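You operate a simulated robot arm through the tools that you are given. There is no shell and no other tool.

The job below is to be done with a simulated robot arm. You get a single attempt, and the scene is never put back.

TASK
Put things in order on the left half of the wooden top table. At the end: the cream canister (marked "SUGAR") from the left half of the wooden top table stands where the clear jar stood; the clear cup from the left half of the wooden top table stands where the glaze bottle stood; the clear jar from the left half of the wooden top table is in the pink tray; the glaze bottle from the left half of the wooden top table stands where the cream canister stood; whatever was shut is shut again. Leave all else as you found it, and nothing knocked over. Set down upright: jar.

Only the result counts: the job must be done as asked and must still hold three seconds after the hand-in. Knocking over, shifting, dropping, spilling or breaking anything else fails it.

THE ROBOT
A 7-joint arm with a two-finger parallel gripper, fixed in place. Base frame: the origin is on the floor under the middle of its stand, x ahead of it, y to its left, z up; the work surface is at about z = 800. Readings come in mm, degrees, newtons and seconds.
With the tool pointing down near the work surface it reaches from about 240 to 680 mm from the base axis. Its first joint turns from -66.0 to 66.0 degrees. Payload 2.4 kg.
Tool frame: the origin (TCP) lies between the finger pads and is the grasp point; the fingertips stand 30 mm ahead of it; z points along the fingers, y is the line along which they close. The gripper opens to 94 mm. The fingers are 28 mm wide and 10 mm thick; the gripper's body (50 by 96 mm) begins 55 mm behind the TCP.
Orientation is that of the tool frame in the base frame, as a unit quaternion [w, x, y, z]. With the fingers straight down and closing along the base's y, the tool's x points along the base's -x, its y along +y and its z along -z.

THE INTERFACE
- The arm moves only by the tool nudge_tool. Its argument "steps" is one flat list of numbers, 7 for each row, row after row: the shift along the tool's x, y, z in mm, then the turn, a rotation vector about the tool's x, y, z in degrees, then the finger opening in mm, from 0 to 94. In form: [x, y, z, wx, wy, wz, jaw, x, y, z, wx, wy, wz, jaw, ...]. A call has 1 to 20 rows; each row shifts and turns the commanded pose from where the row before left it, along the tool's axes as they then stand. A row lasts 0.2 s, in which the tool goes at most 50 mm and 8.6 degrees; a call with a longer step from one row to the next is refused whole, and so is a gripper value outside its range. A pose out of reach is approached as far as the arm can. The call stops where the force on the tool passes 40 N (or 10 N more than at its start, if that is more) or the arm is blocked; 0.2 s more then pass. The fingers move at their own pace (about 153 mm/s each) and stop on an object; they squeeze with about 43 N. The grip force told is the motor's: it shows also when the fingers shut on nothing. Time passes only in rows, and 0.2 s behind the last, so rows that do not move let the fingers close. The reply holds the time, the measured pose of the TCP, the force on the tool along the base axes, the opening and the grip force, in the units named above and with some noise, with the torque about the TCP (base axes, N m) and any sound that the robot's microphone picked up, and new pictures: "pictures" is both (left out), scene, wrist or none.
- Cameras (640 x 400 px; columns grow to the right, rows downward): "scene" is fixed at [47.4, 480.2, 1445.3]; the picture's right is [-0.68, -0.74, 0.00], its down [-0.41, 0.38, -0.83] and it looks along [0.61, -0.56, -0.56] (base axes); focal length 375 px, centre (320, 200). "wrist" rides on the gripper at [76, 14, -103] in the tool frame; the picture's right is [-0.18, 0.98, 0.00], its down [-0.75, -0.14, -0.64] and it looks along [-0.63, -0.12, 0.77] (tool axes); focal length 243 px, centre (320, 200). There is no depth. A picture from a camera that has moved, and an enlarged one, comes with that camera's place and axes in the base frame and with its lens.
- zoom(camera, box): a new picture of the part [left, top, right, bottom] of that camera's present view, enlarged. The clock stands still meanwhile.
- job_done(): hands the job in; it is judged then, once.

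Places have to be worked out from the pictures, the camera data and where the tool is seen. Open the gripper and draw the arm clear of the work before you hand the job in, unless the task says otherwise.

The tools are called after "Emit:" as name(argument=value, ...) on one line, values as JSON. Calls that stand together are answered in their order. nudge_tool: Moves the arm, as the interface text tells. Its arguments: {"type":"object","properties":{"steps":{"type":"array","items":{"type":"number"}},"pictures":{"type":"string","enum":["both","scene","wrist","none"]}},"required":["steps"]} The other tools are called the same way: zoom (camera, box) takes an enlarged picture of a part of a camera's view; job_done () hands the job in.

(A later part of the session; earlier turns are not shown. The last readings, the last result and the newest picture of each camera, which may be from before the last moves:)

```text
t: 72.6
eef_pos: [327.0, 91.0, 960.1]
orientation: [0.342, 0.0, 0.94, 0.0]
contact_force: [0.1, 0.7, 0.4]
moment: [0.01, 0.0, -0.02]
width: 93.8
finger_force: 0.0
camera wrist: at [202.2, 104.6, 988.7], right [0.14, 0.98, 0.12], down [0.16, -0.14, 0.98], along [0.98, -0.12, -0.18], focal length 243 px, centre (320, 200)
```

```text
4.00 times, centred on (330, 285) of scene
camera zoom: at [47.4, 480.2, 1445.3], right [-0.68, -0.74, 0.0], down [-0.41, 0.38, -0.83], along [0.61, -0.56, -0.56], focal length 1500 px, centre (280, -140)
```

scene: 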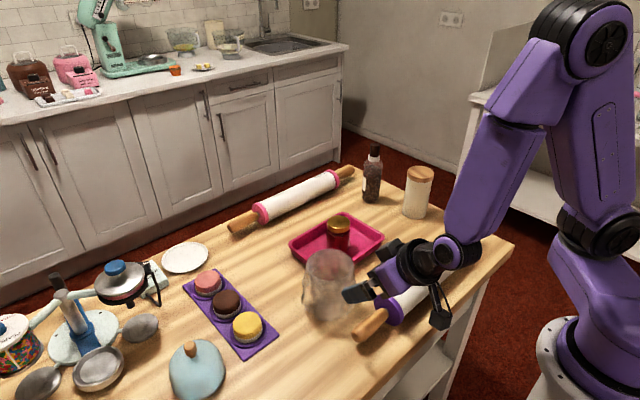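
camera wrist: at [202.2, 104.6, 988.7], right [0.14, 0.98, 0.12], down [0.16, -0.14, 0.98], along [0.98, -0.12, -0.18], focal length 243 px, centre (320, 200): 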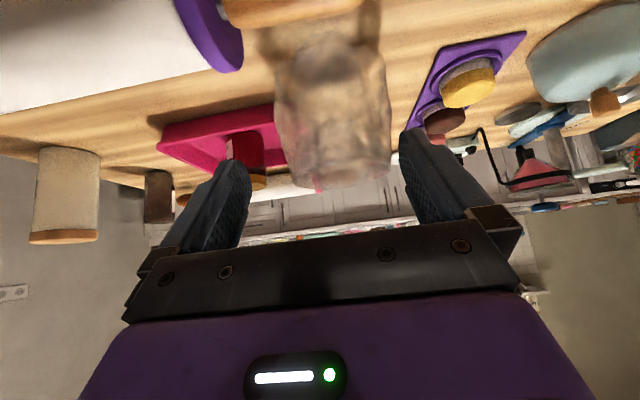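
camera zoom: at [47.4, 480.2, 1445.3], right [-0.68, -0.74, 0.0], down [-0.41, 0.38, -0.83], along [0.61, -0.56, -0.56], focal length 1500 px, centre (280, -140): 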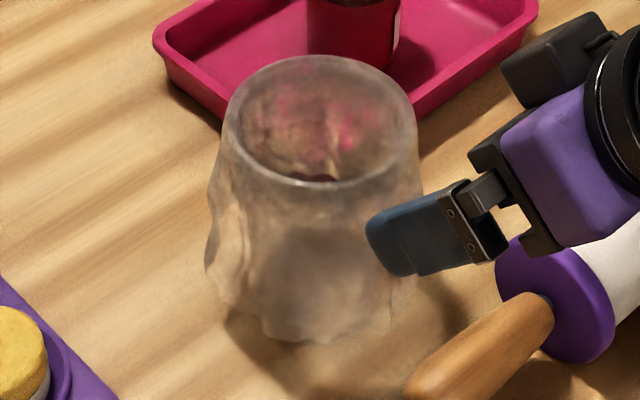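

It is a tumbler with a smooth rim and a fluted body that widens below (about 112 mm at mid-height), so I will pinch the right-hand wall near the rim, one finger inside. I raise, turn back to vertical, and move above the wall at about (421,54).

Emit:
nudge_tool(steps=[-20, 0, -24, 0, 0, 0, 94, -20, 0, -24, 0, 0, 0, 94, -20, 0, -24, 0, 0, 0, 94, 0, 0, 0, 0, 8, 0, 94, 0, 0, 0, 0, 8, 0, 94, 0, 0, 0, 0, 8, 0, 94, 0, 0, 0, 0, 8, 0, 94, 0, 0, 0, 0, 8, 0, 94, -30, -12, 0, 0, 0, 0, 70, -34, -13, 0, 0, 0, 0, 44, -30, -11.5, 0, 0, 0, 0, 44, 0, 0, 0, 0, 0, 0, 44, 0, 0, 0, 0, 0, 0, 44], pictures="both")

Emit:
zoom(camera="wrist", box=[200, 0, 440, 230])

```text
t: 75.4
eef_pos: [422.7, 55.6, 1053.1]
orientation: [0.0, -0.001, 1.0, 0.001]
contact_force: [0.3, 0.4, 0.3]
moment: [-0.02, 0.01, 0.01]
width: 44.0
finger_force: 0.0
camera wrist: at [346.0, 69.2, 1155.4], right [0.18, 0.98, 0.0], down [0.75, -0.14, 0.64], along [0.63, -0.12, -0.77], focal length 243 px, centre (320, 200)
```

scene: 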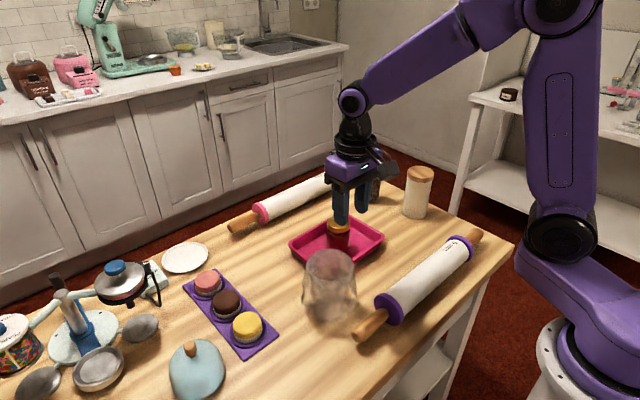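
wrist: 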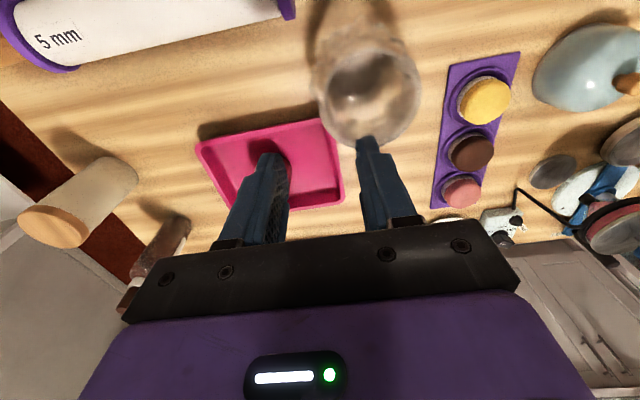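

```text
1.74 times, centred on (320, 115) of wrist
camera zoom: at [346.0, 69.2, 1155.4], right [0.18, 0.98, 0.0], down [0.75, -0.14, 0.64], along [0.63, -0.12, -0.77], focal length 422 px, centre (320, 348)
```

zoom: 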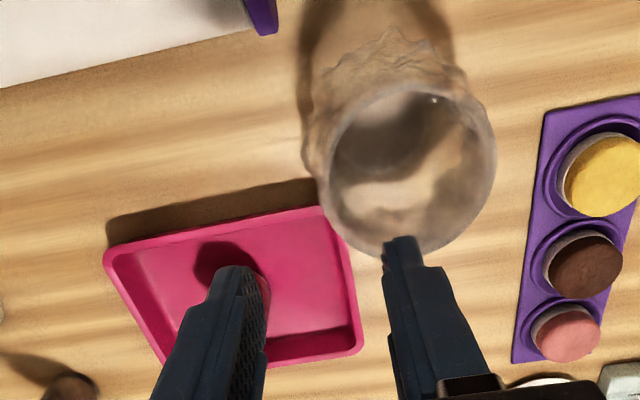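

Rim centre is confirmed at (421.5,100.7), and the wall lies between the fingers' plane at y≈55–62. I lower until the fingertips are just above the rim and check.

Emit:
nudge_tool(steps=[0, 1, 30, 0, 0, 0, 44, 0, 0, 30, 0, 0, 0, 44, 0, 0, 20, 0, 0, 0, 44, 0, 0, 0, 0, 0, 0, 44, 0, 0, 0, 0, 0, 0, 44], pictures="both")

Emit:
zoom(camera="wrist", box=[220, 40, 460, 250])

Emit:
zoom(camera="scene", box=[290, 180, 390, 340])

```text
t: 76.6
eef_pos: [422.4, 56.8, 973.5]
orientation: [0.0, 0.001, 1.0, 0.0]
contact_force: [-1.0, 0.1, -0.2]
moment: [-0.02, -0.02, 0.0]
width: 44.1
finger_force: 0.0
camera wrist: at [345.6, 70.7, 1075.3], right [0.18, 0.98, 0.0], down [0.75, -0.14, 0.64], along [0.63, -0.12, -0.77], focal length 243 px, centre (320, 200)
```

scene: 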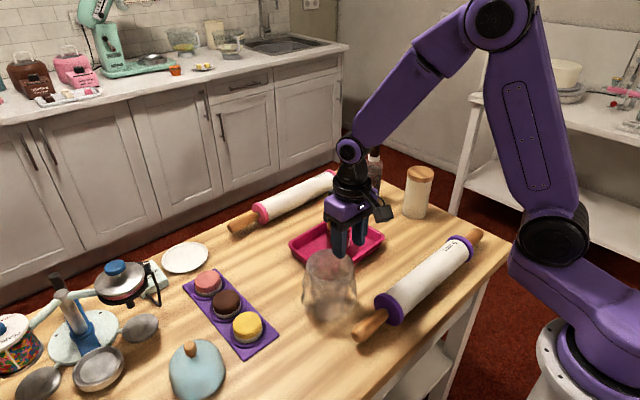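
wrist: 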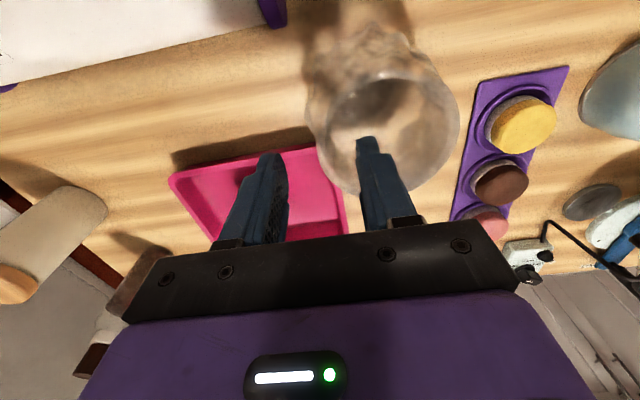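

```text
1.90 times, centred on (340, 145) of wrist
camera zoom: at [345.6, 70.7, 1075.3], right [0.18, 0.98, 0.0], down [0.75, -0.14, 0.64], along [0.63, -0.12, -0.77], focal length 462 px, centre (282, 305)
```

zoom: 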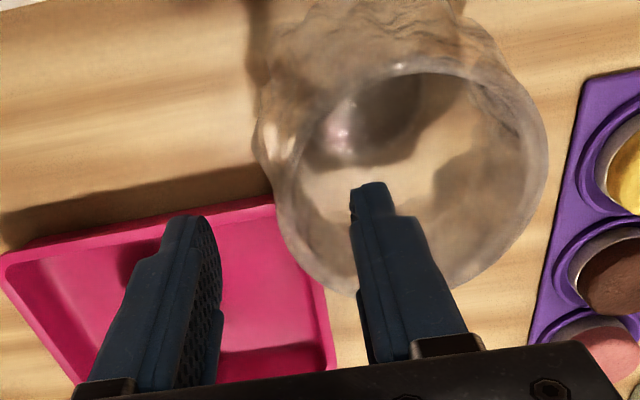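

```text
2.50 times, centred on (340, 260) of scene
camera zoom: at [47.4, 480.2, 1445.3], right [-0.68, -0.74, 0.0], down [-0.41, 0.38, -0.83], along [0.61, -0.56, -0.56], focal length 938 px, centre (270, 50)
```

zoom: 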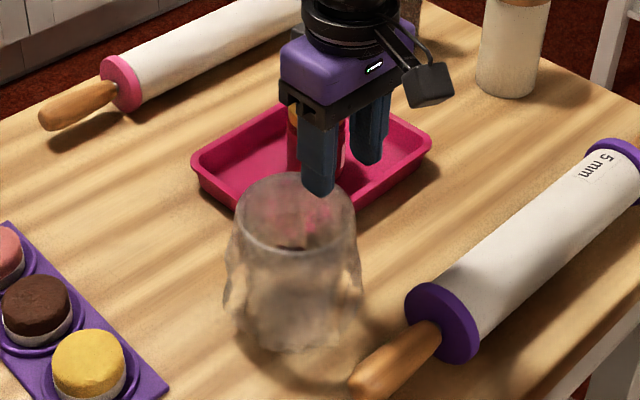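

The right-hand finger is inside the rim circle and the left-hand one outside. I lower gently in small steps so the tips pass the rim.

Emit:
nudge_tool(steps=[0, 0, 8, 0, 0, 0, 44, 0, 0, 8, 0, 0, 0, 44, 0, 0, 0, 0, 0, 0, 44], pictures="none")

Emit:
nudge_tool(steps=[0, 0, 7, 0, 0, 0, 44, 0, 0, 7, 0, 0, 0, 44, 0, 0, 0, 0, 0, 0, 44], pictures="both")

Emit:
zoom(camera="wrist", box=[220, 40, 460, 250])

Emit:
zoom(camera="scene", box=[290, 180, 390, 340])

```text
t: 77.4
eef_pos: [422.2, 57.7, 956.6]
orientation: [0.0, -0.001, 1.0, 0.0]
contact_force: [0.6, 0.4, 0.1]
moment: [-0.02, -0.02, -0.02]
width: 44.0
finger_force: 0.0
```

```text
t: 78.2
eef_pos: [421.7, 56.8, 943.7]
orientation: [0.0, 0.001, 1.0, -0.001]
contact_force: [-0.2, 0.5, 0.9]
moment: [0.01, 0.0, 0.0]
width: 44.1
finger_force: 0.0
camera wrist: at [344.9, 70.6, 1045.2], right [0.18, 0.98, 0.0], down [0.75, -0.14, 0.64], along [0.63, -0.12, -0.77], focal length 243 px, centre (320, 200)
```

scene: 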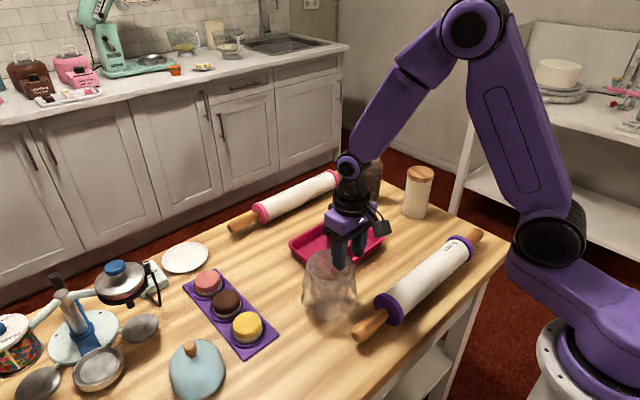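
wrist: 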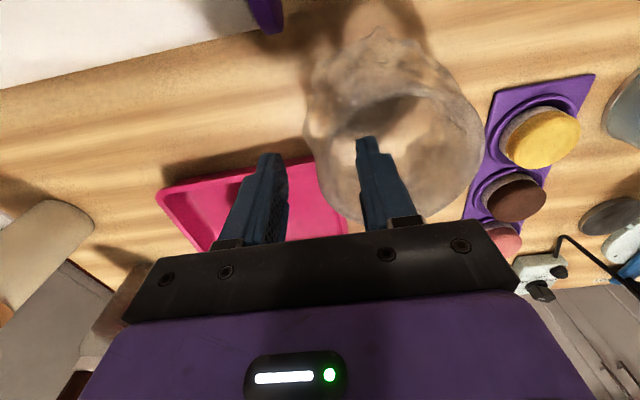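

```text
1.90 times, centred on (340, 145) of wrist
camera zoom: at [344.9, 70.6, 1045.2], right [0.18, 0.98, 0.0], down [0.75, -0.14, 0.64], along [0.63, -0.12, -0.77], focal length 462 px, centre (282, 305)
```

zoom: 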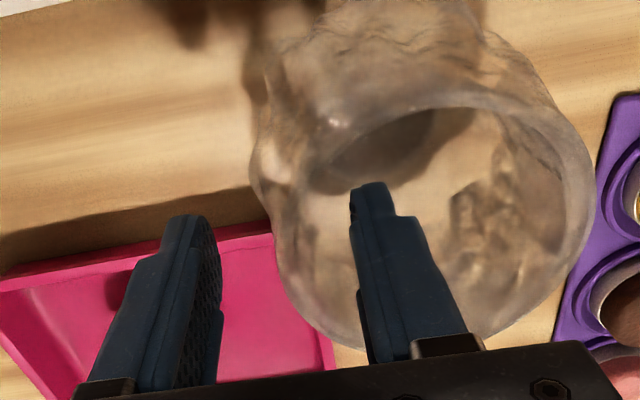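

```text
2.50 times, centred on (340, 260) of scene
camera zoom: at [47.4, 480.2, 1445.3], right [-0.68, -0.74, 0.0], down [-0.41, 0.38, -0.83], along [0.61, -0.56, -0.56], focal length 938 px, centre (270, 50)
```

zoom: 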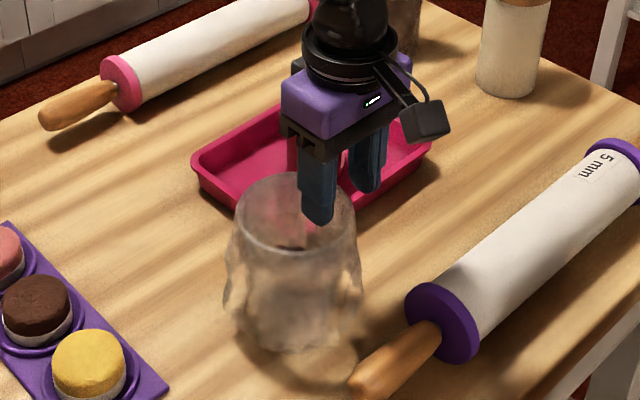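

No contact with tips ~16 mm below the rim. I lower another 15 mm, then look before closing.

Emit:
nudge_tool(steps=[0, 0, 7, 0, 0, 0, 44, 0, 0, 8, 0, 0, 0, 44, 0, 0, 0, 0, 0, 0, 44], pictures="both")

Emit:
zoom(camera="wrist", box=[220, 40, 460, 250])

Emit:
zoom(camera="scene", box=[290, 200, 380, 330])

```text
t: 79.0
eef_pos: [420.8, 55.3, 927.8]
orientation: [0.0, -0.001, 1.0, 0.0]
contact_force: [-0.1, 0.4, 0.2]
moment: [-0.01, 0.02, -0.02]
width: 44.1
finger_force: 0.1
camera wrist: at [344.7, 69.0, 1030.0], right [0.18, 0.98, 0.0], down [0.75, -0.14, 0.64], along [0.63, -0.12, -0.77], focal length 243 px, centre (320, 200)
```

scene: 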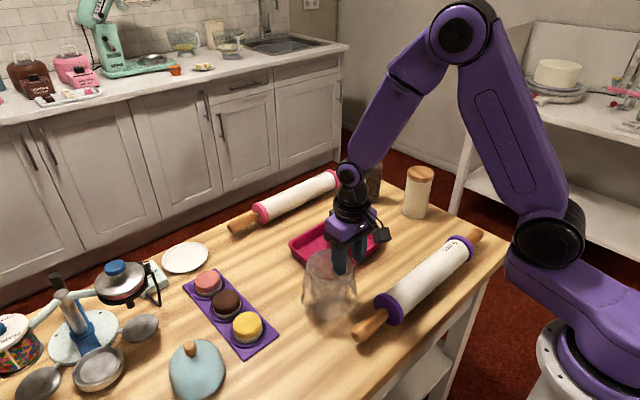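
wrist: 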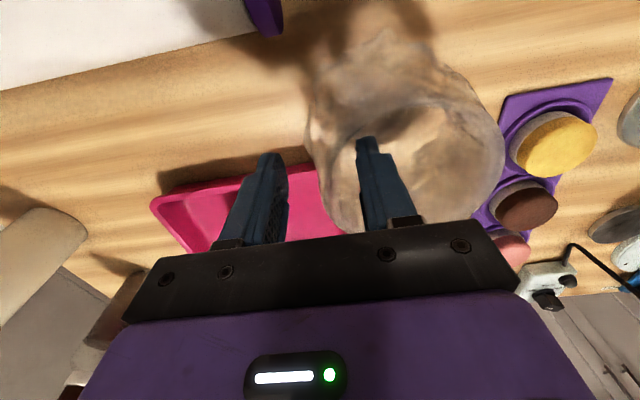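

```text
1.90 times, centred on (340, 145) of wrist
camera zoom: at [344.7, 69.0, 1030.0], right [0.18, 0.98, 0.0], down [0.75, -0.14, 0.64], along [0.63, -0.12, -0.77], focal length 462 px, centre (282, 305)
```

zoom: 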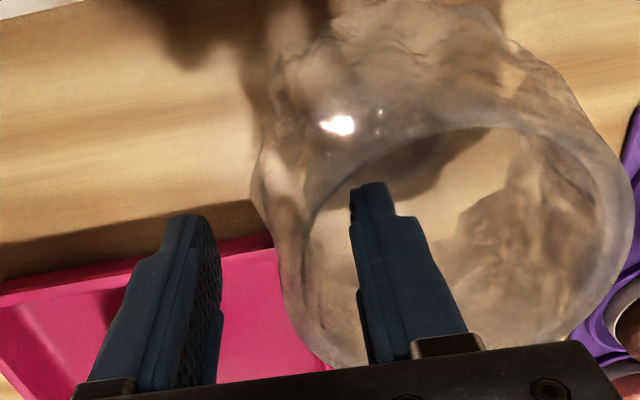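

```text
3.08 times, centred on (335, 265) of scene
camera zoom: at [47.4, 480.2, 1445.3], right [-0.68, -0.74, 0.0], down [-0.41, 0.38, -0.83], along [0.61, -0.56, -0.56], focal length 1154 px, centre (274, 0)
```

zoom: 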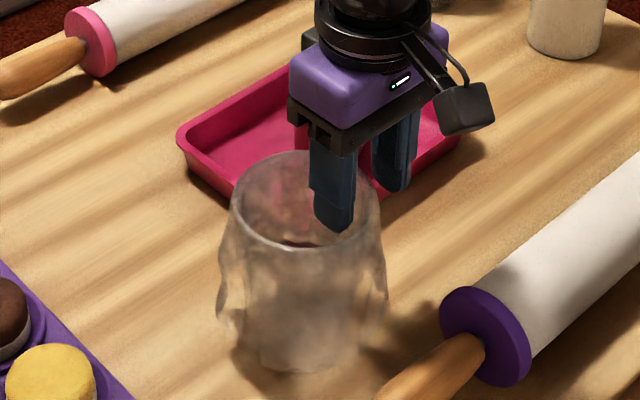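

The cup's wall is clearly between the two fingers with no contact. I close gently on it.

Emit:
nudge_tool(steps=[0, 0, 0, 0, 0, 0, 30, 0, 0, 0, 0, 0, 0, 18, 0, 0, 0, 0, 0, 0, 10, 0, 0, 0, 0, 0, 0, 2, 0, 0, 0, 0, 0, 0, 2], pictures="both")

Emit:
zoom(camera="wrist", box=[220, 40, 460, 250])

Emit:
zoom(camera="scene", box=[290, 200, 380, 330])

```text
t: 80.2
eef_pos: [421.8, 55.3, 928.0]
orientation: [0.001, -0.001, 1.0, 0.0]
contact_force: [-0.6, 4.0, 7.4]
moment: [0.51, 0.18, -0.04]
width: 6.7
finger_force: 41.0
camera wrist: at [344.9, 69.4, 1030.3], right [0.18, 0.98, 0.0], down [0.75, -0.14, 0.64], along [0.63, -0.12, -0.77], focal length 243 px, centre (320, 200)
```

scene: 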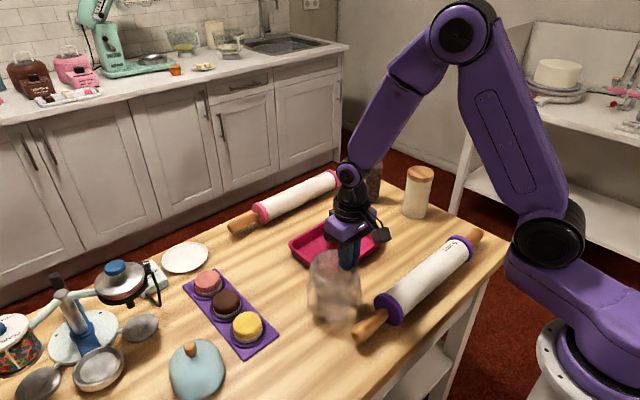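
wrist: 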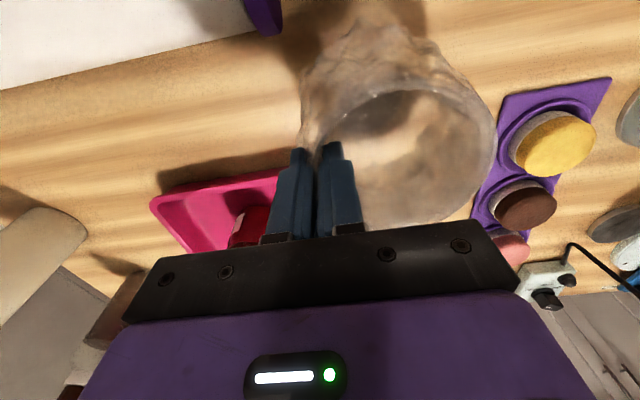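

```text
1.90 times, centred on (340, 145) of wrist
camera zoom: at [344.9, 69.4, 1030.3], right [0.18, 0.98, 0.0], down [0.75, -0.14, 0.64], along [0.63, -0.12, -0.77], focal length 462 px, centre (282, 305)
```

zoom: 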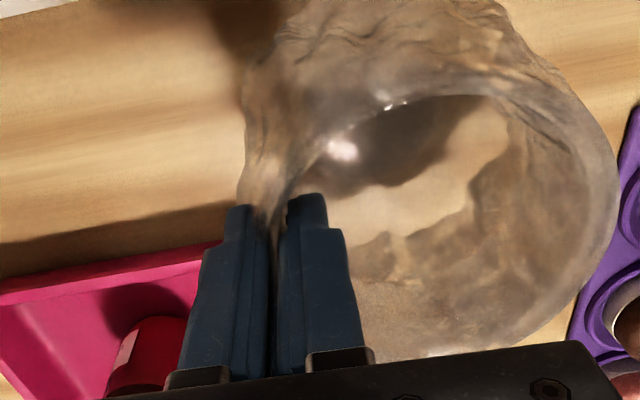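

```text
3.08 times, centred on (335, 265) of scene
camera zoom: at [47.3, 480.3, 1445.3], right [-0.68, -0.74, 0.0], down [-0.41, 0.38, -0.83], along [0.61, -0.56, -0.56], focal length 1154 px, centre (274, 0)
```

zoom: 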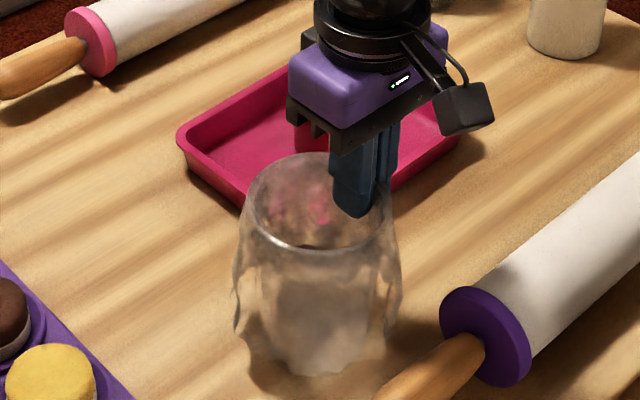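

The wall is held (6.7 mm, 41 N); the cup slid a few millimetres toward the grip but stands. I lift 5 mm as a test.

Emit:
nudge_tool(steps=[0, 0, -2, 0, 0, 0, 2, 0, 0, -3, 0, 0, 0, 2, 0, 0, 0, 0, 0, 0, 2], pictures="both")

Emit:
zoom(camera="scene", box=[290, 200, 380, 330])

Emit:
zoom(camera="wrist", box=[220, 40, 460, 250])

```text
t: 81.0
eef_pos: [422.3, 55.9, 932.7]
orientation: [0.0, 0.001, 1.0, 0.0]
contact_force: [-0.1, 2.4, 4.0]
moment: [0.76, -0.02, -0.01]
width: 3.4
finger_force: 37.3
camera wrist: at [344.5, 69.2, 1034.9], right [0.18, 0.98, 0.0], down [0.75, -0.14, 0.64], along [0.63, -0.12, -0.77], focal length 243 px, centre (320, 200)
```

scene: 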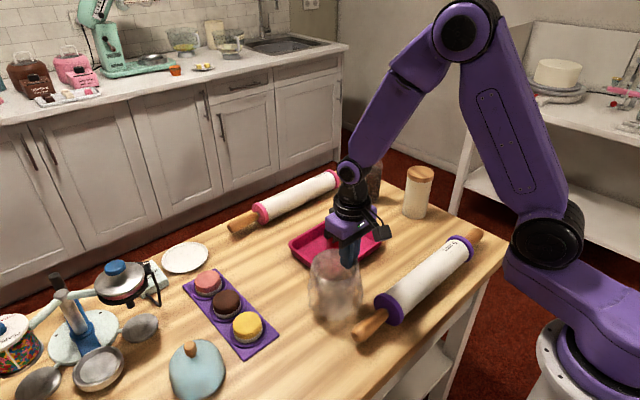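
wrist: 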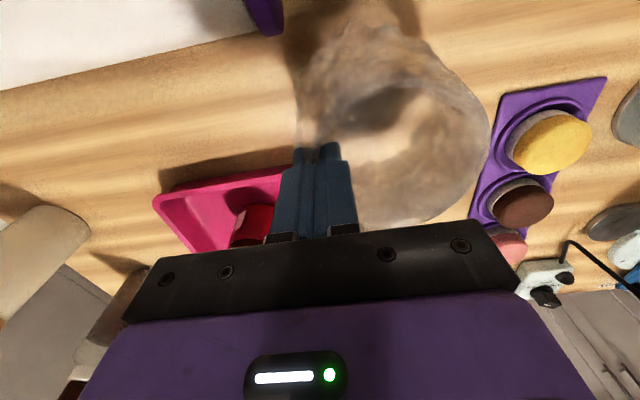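

```text
3.08 times, centred on (335, 265) of scene
camera zoom: at [47.4, 480.2, 1445.3], right [-0.68, -0.74, 0.0], down [-0.41, 0.38, -0.83], along [0.61, -0.56, -0.56], focal length 1154 px, centre (274, 0)
```

zoom: 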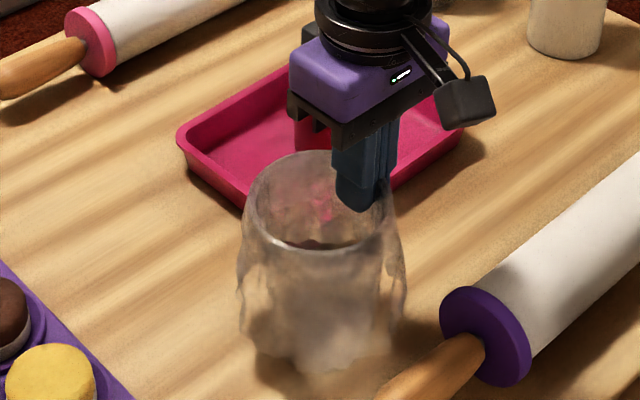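

```text
1.90 times, centred on (340, 145) of wrist
camera zoom: at [344.5, 69.2, 1034.9], right [0.18, 0.98, 0.0], down [0.75, -0.14, 0.64], along [0.63, -0.12, -0.77], focal length 462 px, centre (282, 305)
```

zoom: 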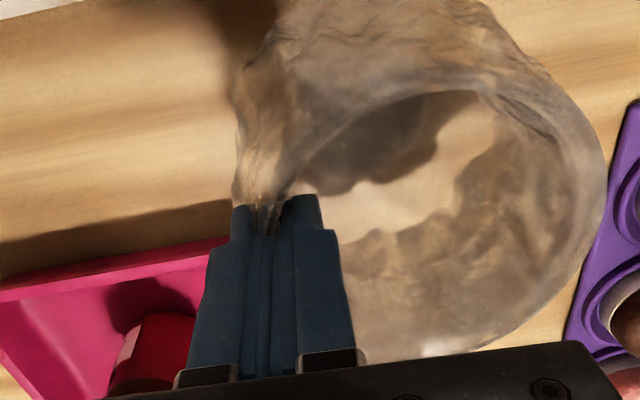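

The width shrank to 3.4 mm while rising and the tool is still pushed up: the wall thickens downward, so the fingers slip off it like off a wedge. I lower back, open, and re-measure the cup before trying a deeper hold.

Emit:
nudge_tool(steps=[0, 0, 3, 0, 0, 0, 4, 0, 0, 0, 0, 0, 0, 12, 0, 0, 0, 0, 0, 0, 24, 0, 0, 0, 0, 0, 0, 44, 0, 0, 0, 0, 0, 0, 44], pictures="both")

Emit:
zoom(camera="wrist", box=[220, 40, 460, 250])

Emit:
zoom(camera="scene", box=[290, 200, 380, 330])

```text
t: 82.2
eef_pos: [422.2, 55.8, 929.7]
orientation: [0.0, 0.001, 1.0, 0.0]
contact_force: [-0.9, -0.1, 0.8]
moment: [0.01, 0.02, 0.03]
width: 44.1
finger_force: 0.1
camera wrist: at [344.7, 69.9, 1031.9], right [0.18, 0.98, 0.0], down [0.75, -0.14, 0.64], along [0.63, -0.12, -0.77], focal length 243 px, centre (320, 200)
```

scene: 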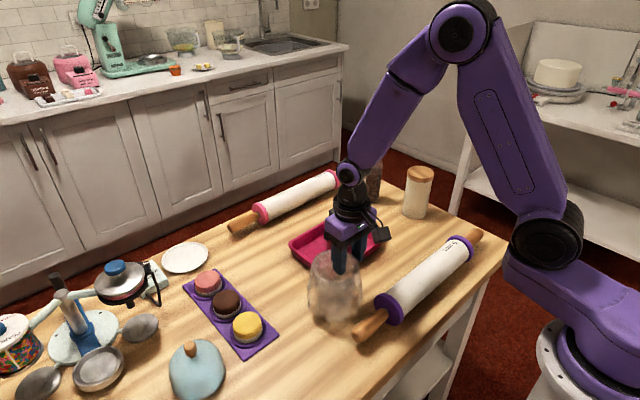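
wrist: 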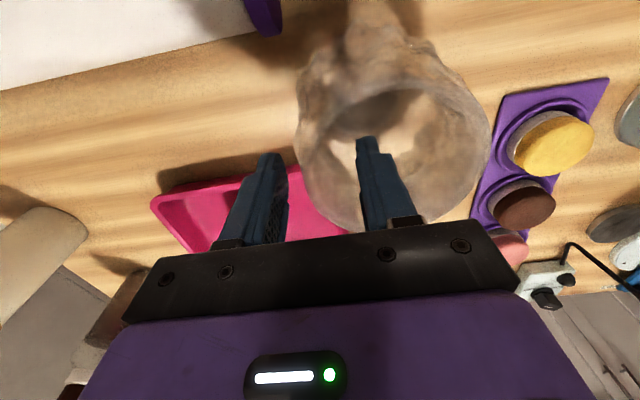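

```text
1.90 times, centred on (340, 145) of wrist
camera zoom: at [344.7, 69.9, 1031.9], right [0.18, 0.98, 0.0], down [0.75, -0.14, 0.64], along [0.63, -0.12, -0.77], focal length 462 px, centre (282, 305)
```

zoom: 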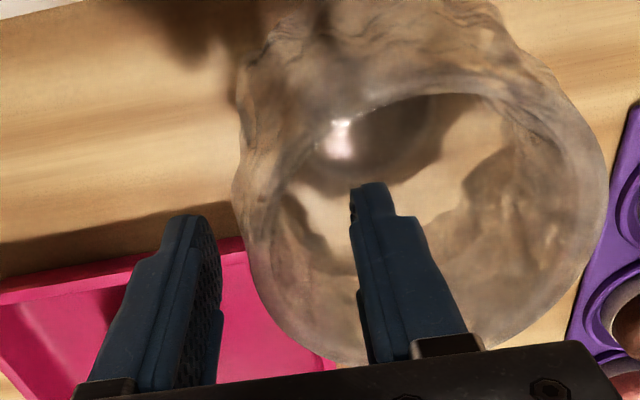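

```text
3.08 times, centred on (335, 265) of scene
camera zoom: at [47.4, 480.2, 1445.3], right [-0.68, -0.74, 0.0], down [-0.41, 0.38, -0.83], along [0.61, -0.56, -0.56], focal length 1154 px, centre (274, 0)
```

zoom: 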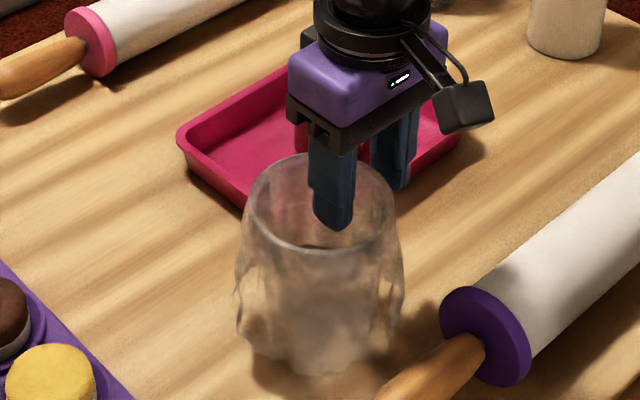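

The cup stands, shifted about 7 mm in −x and −y. I raise to my earlier viewing height to re-measure it.

Emit:
nudge_tool(steps=[0, 0, -15, 0, 0, 0, 44, 0, 0, -30, 0, 0, 0, 44, 0, 0, -40, 0, 0, 0, 44, 0, 0, -38, 0, 0, 0, 44, 0, 0, 0, 0, 0, 0, 44, 0, 0, 0, 0, 0, 0, 44], pictures="both")

Emit:
zoom(camera="wrist", box=[200, 0, 440, 230])

Emit:
zoom(camera="scene", box=[280, 230, 380, 350])

```text
t: 83.6
eef_pos: [422.3, 57.8, 1050.0]
orientation: [-0.001, 0.0, 1.0, 0.0]
contact_force: [-1.1, 0.1, -0.4]
moment: [-0.02, 0.0, 0.0]
width: 44.1
finger_force: 0.0
camera wrist: at [344.8, 71.5, 1153.0], right [0.18, 0.98, 0.0], down [0.75, -0.14, 0.64], along [0.63, -0.12, -0.77], focal length 243 px, centre (320, 200)
```

scene: 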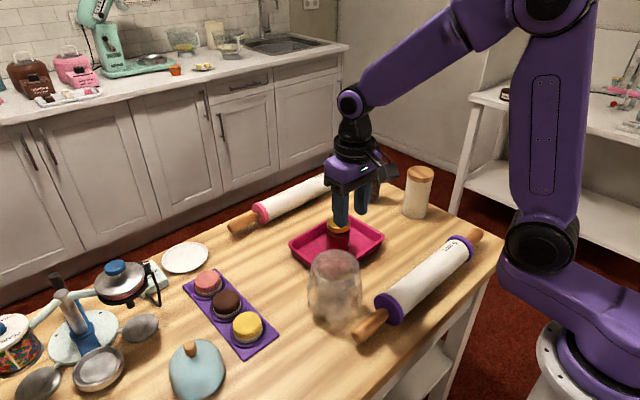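
wrist: 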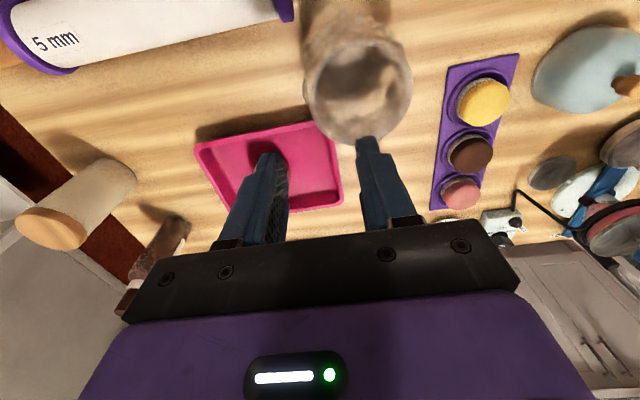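

```text
1.74 times, centred on (320, 115) of wrist
camera zoom: at [344.8, 71.5, 1153.0], right [0.18, 0.98, 0.0], down [0.75, -0.14, 0.64], along [0.63, -0.12, -0.77], focal length 422 px, centre (320, 348)
```

zoom: 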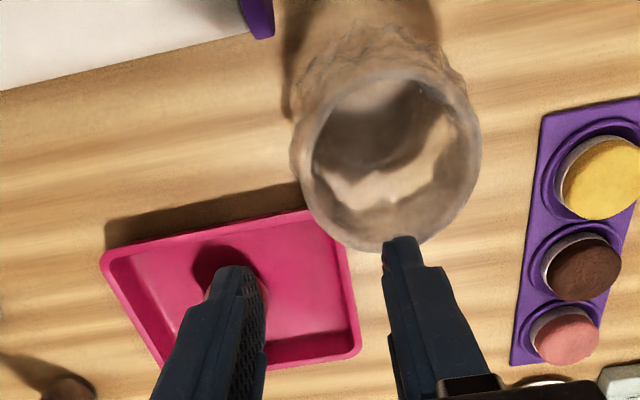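

```text
3.33 times, centred on (330, 290) of scene
camera zoom: at [47.4, 480.2, 1445.3], right [-0.68, -0.74, 0.0], down [-0.41, 0.38, -0.83], along [0.61, -0.56, -0.56], focal length 1250 px, centre (287, -100)
```

zoom: 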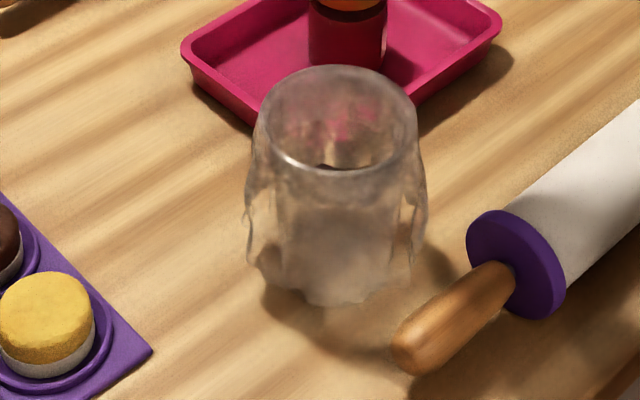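

The cup is now at about (414.5,94.5). The numbers suggest the thin smooth wall spans only the top ~25 mm (flutes start below), so I will pinch shallower with full squeeze; I shift to (414.5,50.5) and lower to fingertips just above the rim.

Emit:
nudge_tool(steps=[7.5, -6, 20, 0, 0, 0, 40, 0, 0, 30, 0, 0, 0, 40, 0, 0, 28, 0, 0, 0, 40, 0, 0, 0, 0, 0, 0, 40, 0, 0, 0, 0, 0, 0, 40], pictures="both")

Emit:
zoom(camera="wrist", box=[220, 40, 460, 250])

```text
t: 84.8
eef_pos: [414.0, 50.0, 974.4]
orientation: [-0.001, 0.0, 1.0, -0.001]
contact_force: [-0.5, -0.5, 0.5]
moment: [-0.01, 0.0, -0.01]
width: 40.1
finger_force: 0.1
camera wrist: at [336.6, 63.6, 1076.5], right [0.18, 0.98, 0.0], down [0.75, -0.14, 0.64], along [0.63, -0.12, -0.77], focal length 243 px, centre (320, 200)
```

scene: 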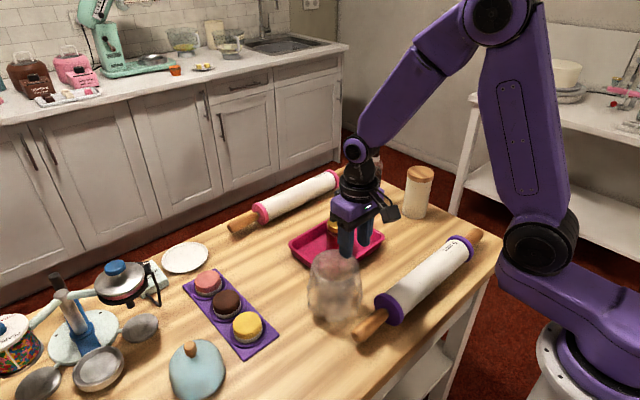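
wrist: 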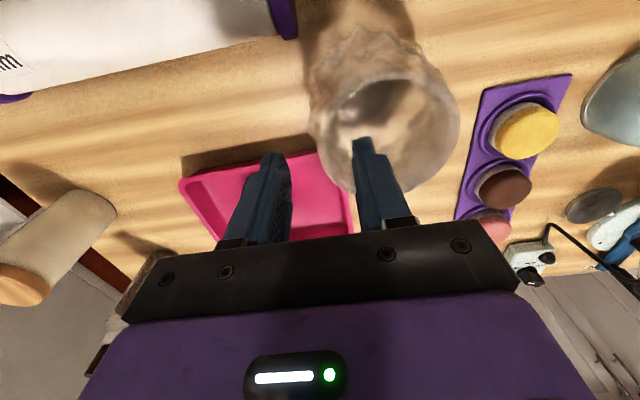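

```text
1.90 times, centred on (340, 145) of wrist
camera zoom: at [336.6, 63.6, 1076.5], right [0.18, 0.98, 0.0], down [0.75, -0.14, 0.64], along [0.63, -0.12, -0.77], focal length 462 px, centre (282, 305)
```

zoom: 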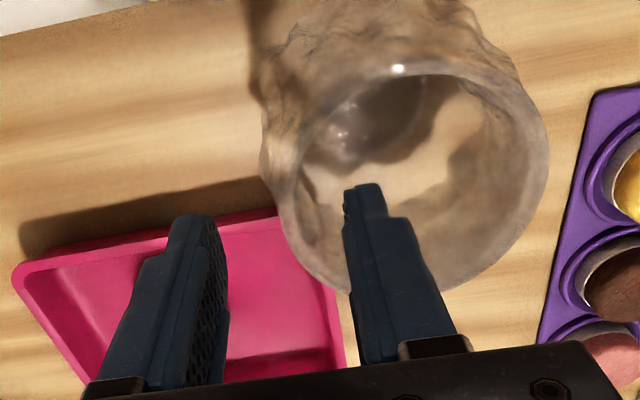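

The relative geometry matches the plan (wall centred between the fingers). I lower to TCP z≈940 so the tips are ~20 mm below the rim, then close.

Emit:
nudge_tool(steps=[0, 0, 12, 0, 0, 0, 40, 0, 0, 12, 0, 0, 0, 40, 0, 0, 9, 0, 0, 0, 40, 0, 0, 0, 0, 0, 0, 40], pictures="none")

Emit:
nudge_tool(steps=[0, 0, 0, 0, 0, 0, 26, 0, 0, 0, 0, 0, 0, 14, 0, 0, 0, 0, 0, 0, 7, 0, 0, 0, 0, 0, 0, 0, 0, 0, 0, 0, 0, 0, 0], pictures="both")

Emit:
zoom(camera="wrist", box=[220, 40, 460, 250])

Emit:
zoom(camera="scene", box=[290, 200, 380, 330])

```text
t: 85.8
eef_pos: [412.3, 51.2, 942.7]
orientation: [0.0, 0.0, 1.0, 0.0]
contact_force: [-0.1, 0.5, 0.9]
moment: [0.03, -0.06, 0.02]
width: 40.0
finger_force: 0.1
```

```text
t: 87.0
eef_pos: [412.9, 50.9, 942.0]
orientation: [0.001, 0.0, 1.0, 0.001]
contact_force: [-0.6, 4.3, 7.1]
moment: [0.55, 0.18, -0.11]
width: 7.4
finger_force: 41.4
camera wrist: at [335.6, 64.5, 1044.9], right [0.18, 0.98, 0.0], down [0.75, -0.14, 0.64], along [0.63, -0.12, -0.77], focal length 243 px, centre (320, 200)
```

scene: 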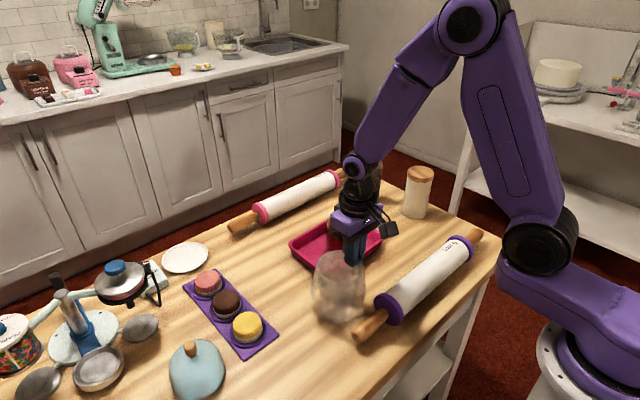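
wrist: 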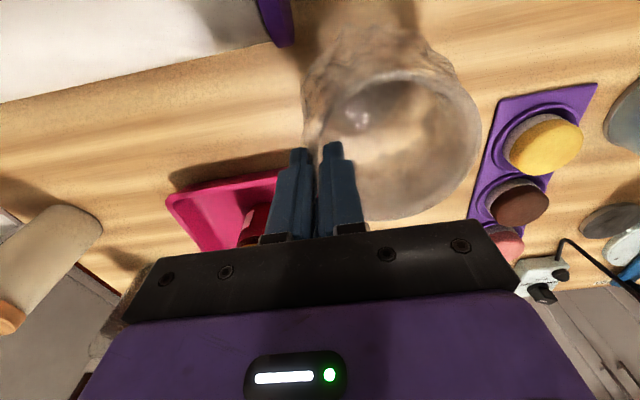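

```text
1.90 times, centred on (340, 145) of wrist
camera zoom: at [335.6, 64.5, 1044.9], right [0.18, 0.98, 0.0], down [0.75, -0.14, 0.64], along [0.63, -0.12, -0.77], focal length 462 px, centre (282, 305)
```

zoom: 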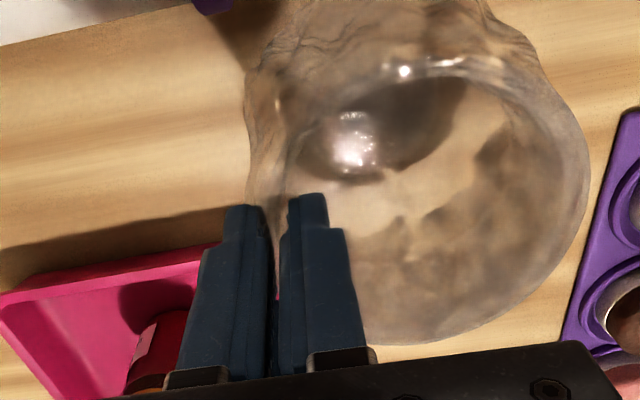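

```text
3.08 times, centred on (335, 265) of scene
camera zoom: at [47.3, 480.3, 1445.3], right [-0.68, -0.74, 0.0], down [-0.41, 0.38, -0.83], along [0.61, -0.56, -0.56], focal length 1154 px, centre (274, 0)
```

zoom: 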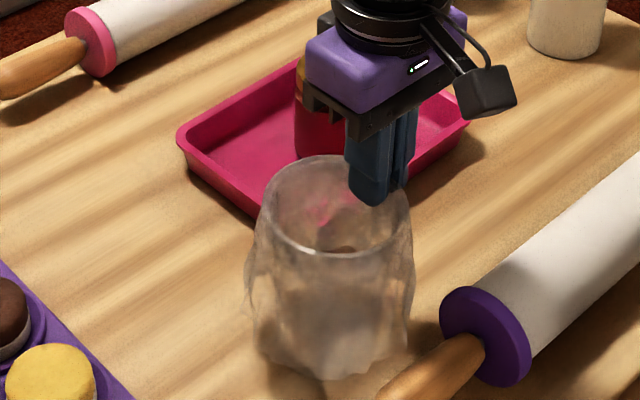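

The tool feels a +0.55 N·m moment and an upward push, meaning the wall leans outward toward the rim relative to my vertical pads. I open, rise, roll the tool about 10° to match the wall, and look again.

Emit:
nudge_tool(steps=[0, 0, 0, 0, 0, 0, 10, 0, 0, 0, 0, 0, 0, 24, 0, 0, 0, 0, 0, 0, 40, 0, 0, 0, 0, 0, 0, 40, 0, 0, -15, 0, 0, 0, 40, 0, 0, -20, 0, 0, 0, 40, 0, 0, 0, -5, 0, 0, 40, 0, 0, 0, -5, 0, 0, 40, 0, 0, 0, 0, 0, 0, 40, 0, 0, 0, 0, 0, 0, 40], pictures="both")

Emit:
zoom(camera="wrist", box=[220, 40, 460, 250])

Emit:
zoom(camera="scene", box=[290, 200, 380, 330])

```text
t: 89.2
eef_pos: [413.0, 51.3, 977.4]
orientation: [0.0, -0.001, 0.996, 0.087]
contact_force: [0.0, -0.6, -0.6]
moment: [0.02, 0.0, -0.02]
width: 39.9
finger_force: 0.2
camera wrist: at [336.5, 46.3, 1080.4], right [0.18, 0.97, 0.17], down [0.75, -0.25, 0.61], along [0.63, 0.02, -0.78], focal length 243 px, centre (320, 200)
```

scene: 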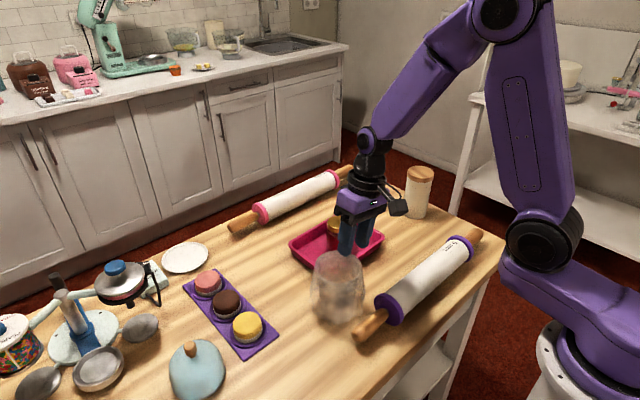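
wrist: 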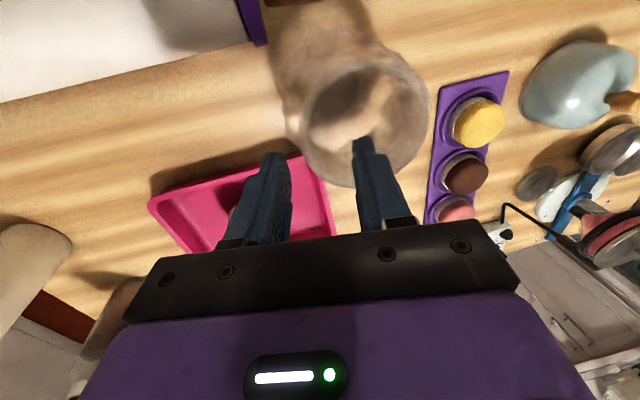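

```text
1.90 times, centred on (340, 145) of wrist
camera zoom: at [336.5, 46.3, 1080.4], right [0.18, 0.97, 0.17], down [0.75, -0.25, 0.61], along [0.63, 0.02, -0.78], focal length 462 px, centre (282, 305)
```

zoom: 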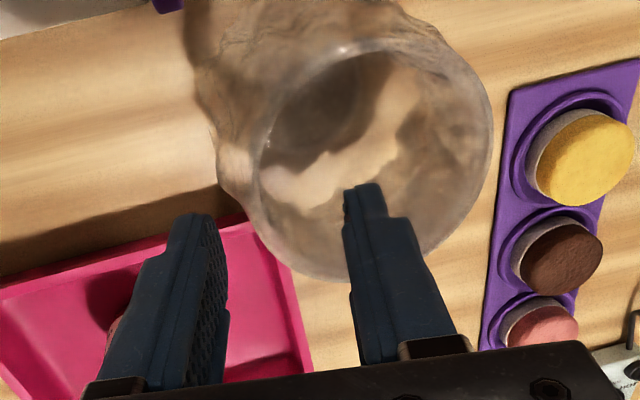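

```text
3.08 times, centred on (335, 265) of scene
camera zoom: at [47.4, 480.2, 1445.3], right [-0.68, -0.74, 0.0], down [-0.41, 0.38, -0.83], along [0.61, -0.56, -0.56], focal length 1154 px, centre (274, 0)
```

zoom: 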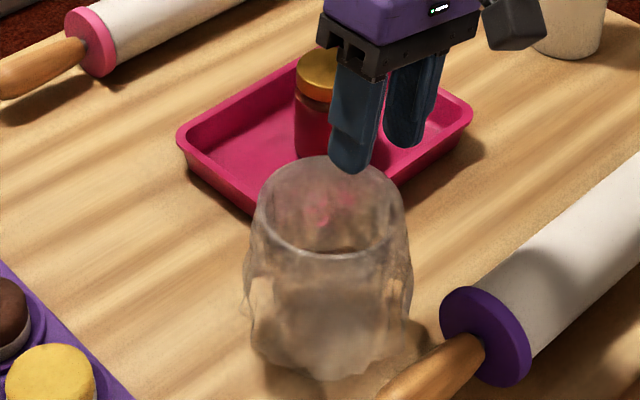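

With the roll set, the wall lies slightly left of the tool axis. I shift 8 mm and advance along the tool axis so the tips go about 25 mm below the rim.

Emit:
nudge_tool(steps=[0, -8, 6, 0, 0, 0, 40, 0, 0, 14, 0, 0, 0, 40, 0, 0, 14, 0, 0, 0, 40, 0, 0, 12, 0, 0, 0, 40, 0, 0, 0, 0, 0, 0, 40, 0, 0, 0, 0, 0, 0, 40], pictures="both")

Emit:
zoom(camera="wrist", box=[220, 40, 460, 250])

Emit:
zoom(camera="scene", box=[290, 200, 380, 330])

```text
t: 90.6
eef_pos: [415.4, 50.0, 929.3]
orientation: [0.0, -0.001, 0.996, 0.087]
contact_force: [-0.4, -0.5, 0.7]
moment: [0.01, -0.02, 0.0]
width: 40.1
finger_force: 0.1
camera wrist: at [338.8, 45.8, 1033.5], right [0.18, 0.97, 0.17], down [0.75, -0.25, 0.61], along [0.63, 0.02, -0.78], focal length 243 px, centre (320, 200)
```

scene: 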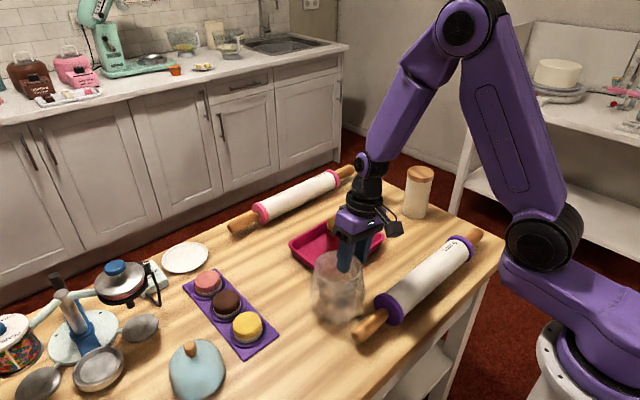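
wrist: 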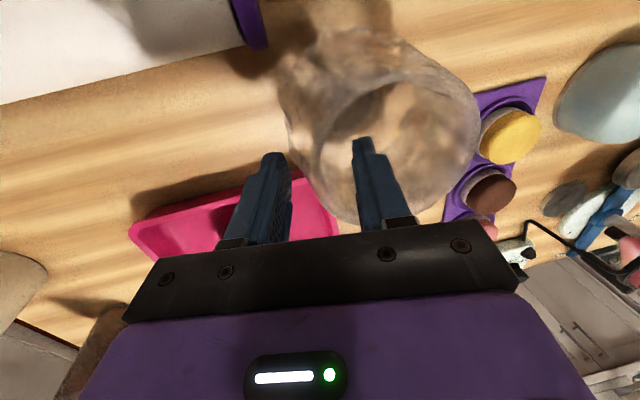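

```text
1.90 times, centred on (340, 145) of wrist
camera zoom: at [338.8, 45.8, 1033.5], right [0.18, 0.97, 0.17], down [0.75, -0.25, 0.61], along [0.63, 0.02, -0.78], focal length 462 px, centre (282, 305)
```

zoom: 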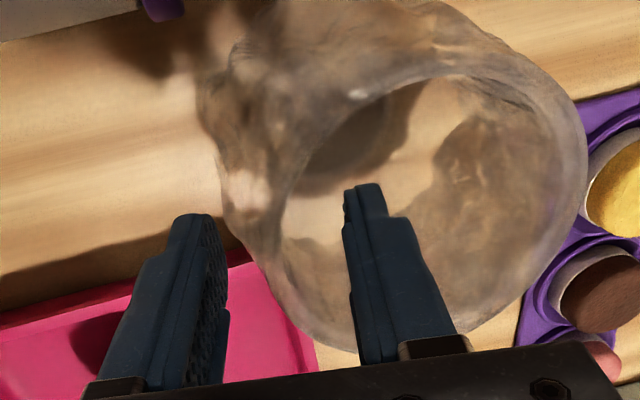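

```text
3.08 times, centred on (335, 265) of scene
camera zoom: at [47.4, 480.2, 1445.3], right [-0.68, -0.74, 0.0], down [-0.41, 0.38, -0.83], along [0.61, -0.56, -0.56], focal length 1154 px, centre (274, 0)
```

zoom: 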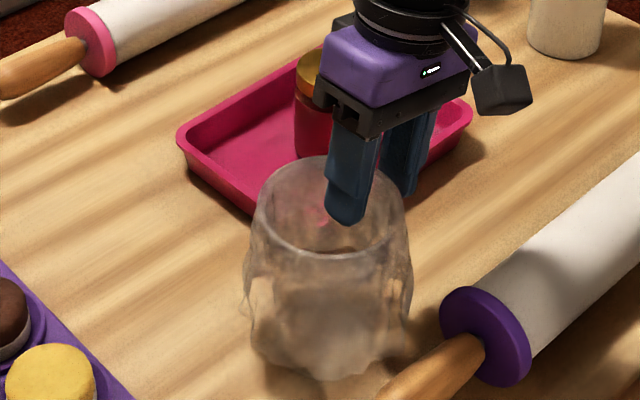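

The wall is between the pads with no contact. I close and check the residual moment.

Emit:
nudge_tool(steps=[0, 0, 0, 0, 0, 0, 26, 0, 0, 0, 0, 0, 0, 14, 0, 0, 0, 0, 0, 0, 7, 0, 0, 0, 0, 0, 0, 0, 0, 0, 0, 0, 0, 0, 0, 0, 0, 0, 0, 0, 0, 0], pictures="both")

Emit:
zoom(camera="wrist", box=[220, 40, 460, 250])

Emit:
zoom(camera="scene", box=[290, 200, 380, 330])

```text
t: 92.0
eef_pos: [415.6, 50.1, 930.8]
orientation: [-0.001, 0.001, 0.996, 0.087]
contact_force: [0.1, -0.5, -0.1]
moment: [-0.07, -0.03, 0.0]
width: 4.7
finger_force: 39.0
camera wrist: at [338.8, 45.7, 1033.6], right [0.18, 0.97, 0.17], down [0.75, -0.25, 0.61], along [0.63, 0.02, -0.78], focal length 243 px, centre (320, 200)
```

scene: 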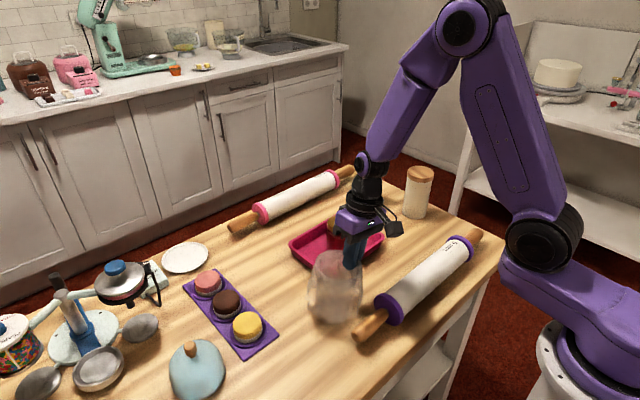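
wrist: 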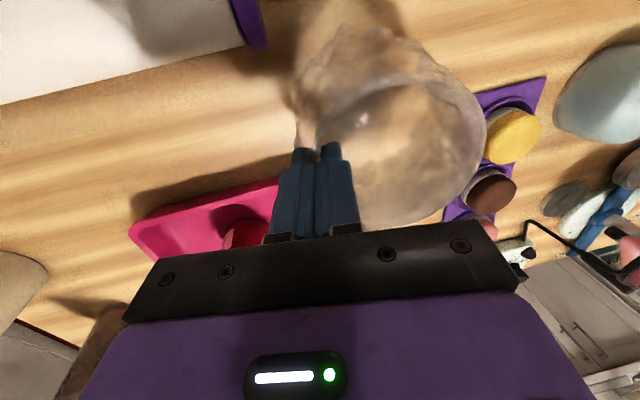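

```text
1.90 times, centred on (340, 145) of wrist
camera zoom: at [338.8, 45.7, 1033.6], right [0.18, 0.97, 0.17], down [0.75, -0.25, 0.61], along [0.63, 0.02, -0.78], focal length 462 px, centre (282, 305)
```

zoom: 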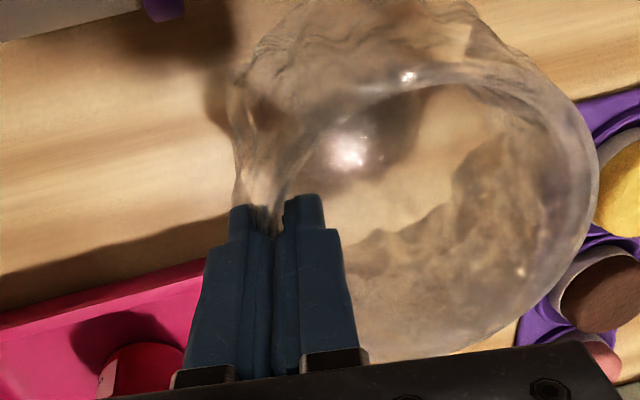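

```text
3.08 times, centred on (335, 265) of scene
camera zoom: at [47.4, 480.2, 1445.3], right [-0.68, -0.74, 0.0], down [-0.41, 0.38, -0.83], along [0.61, -0.56, -0.56], focal length 1154 px, centre (274, 0)
```

zoom: 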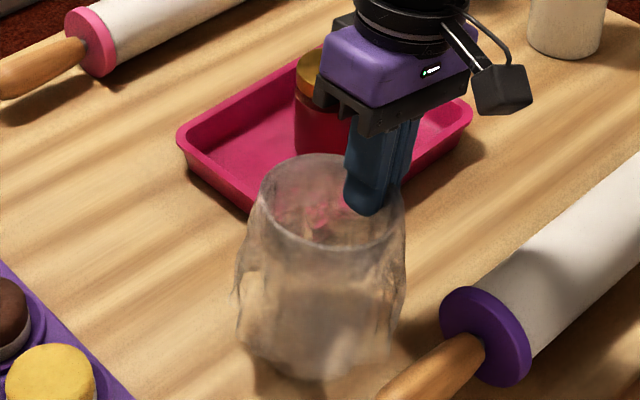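

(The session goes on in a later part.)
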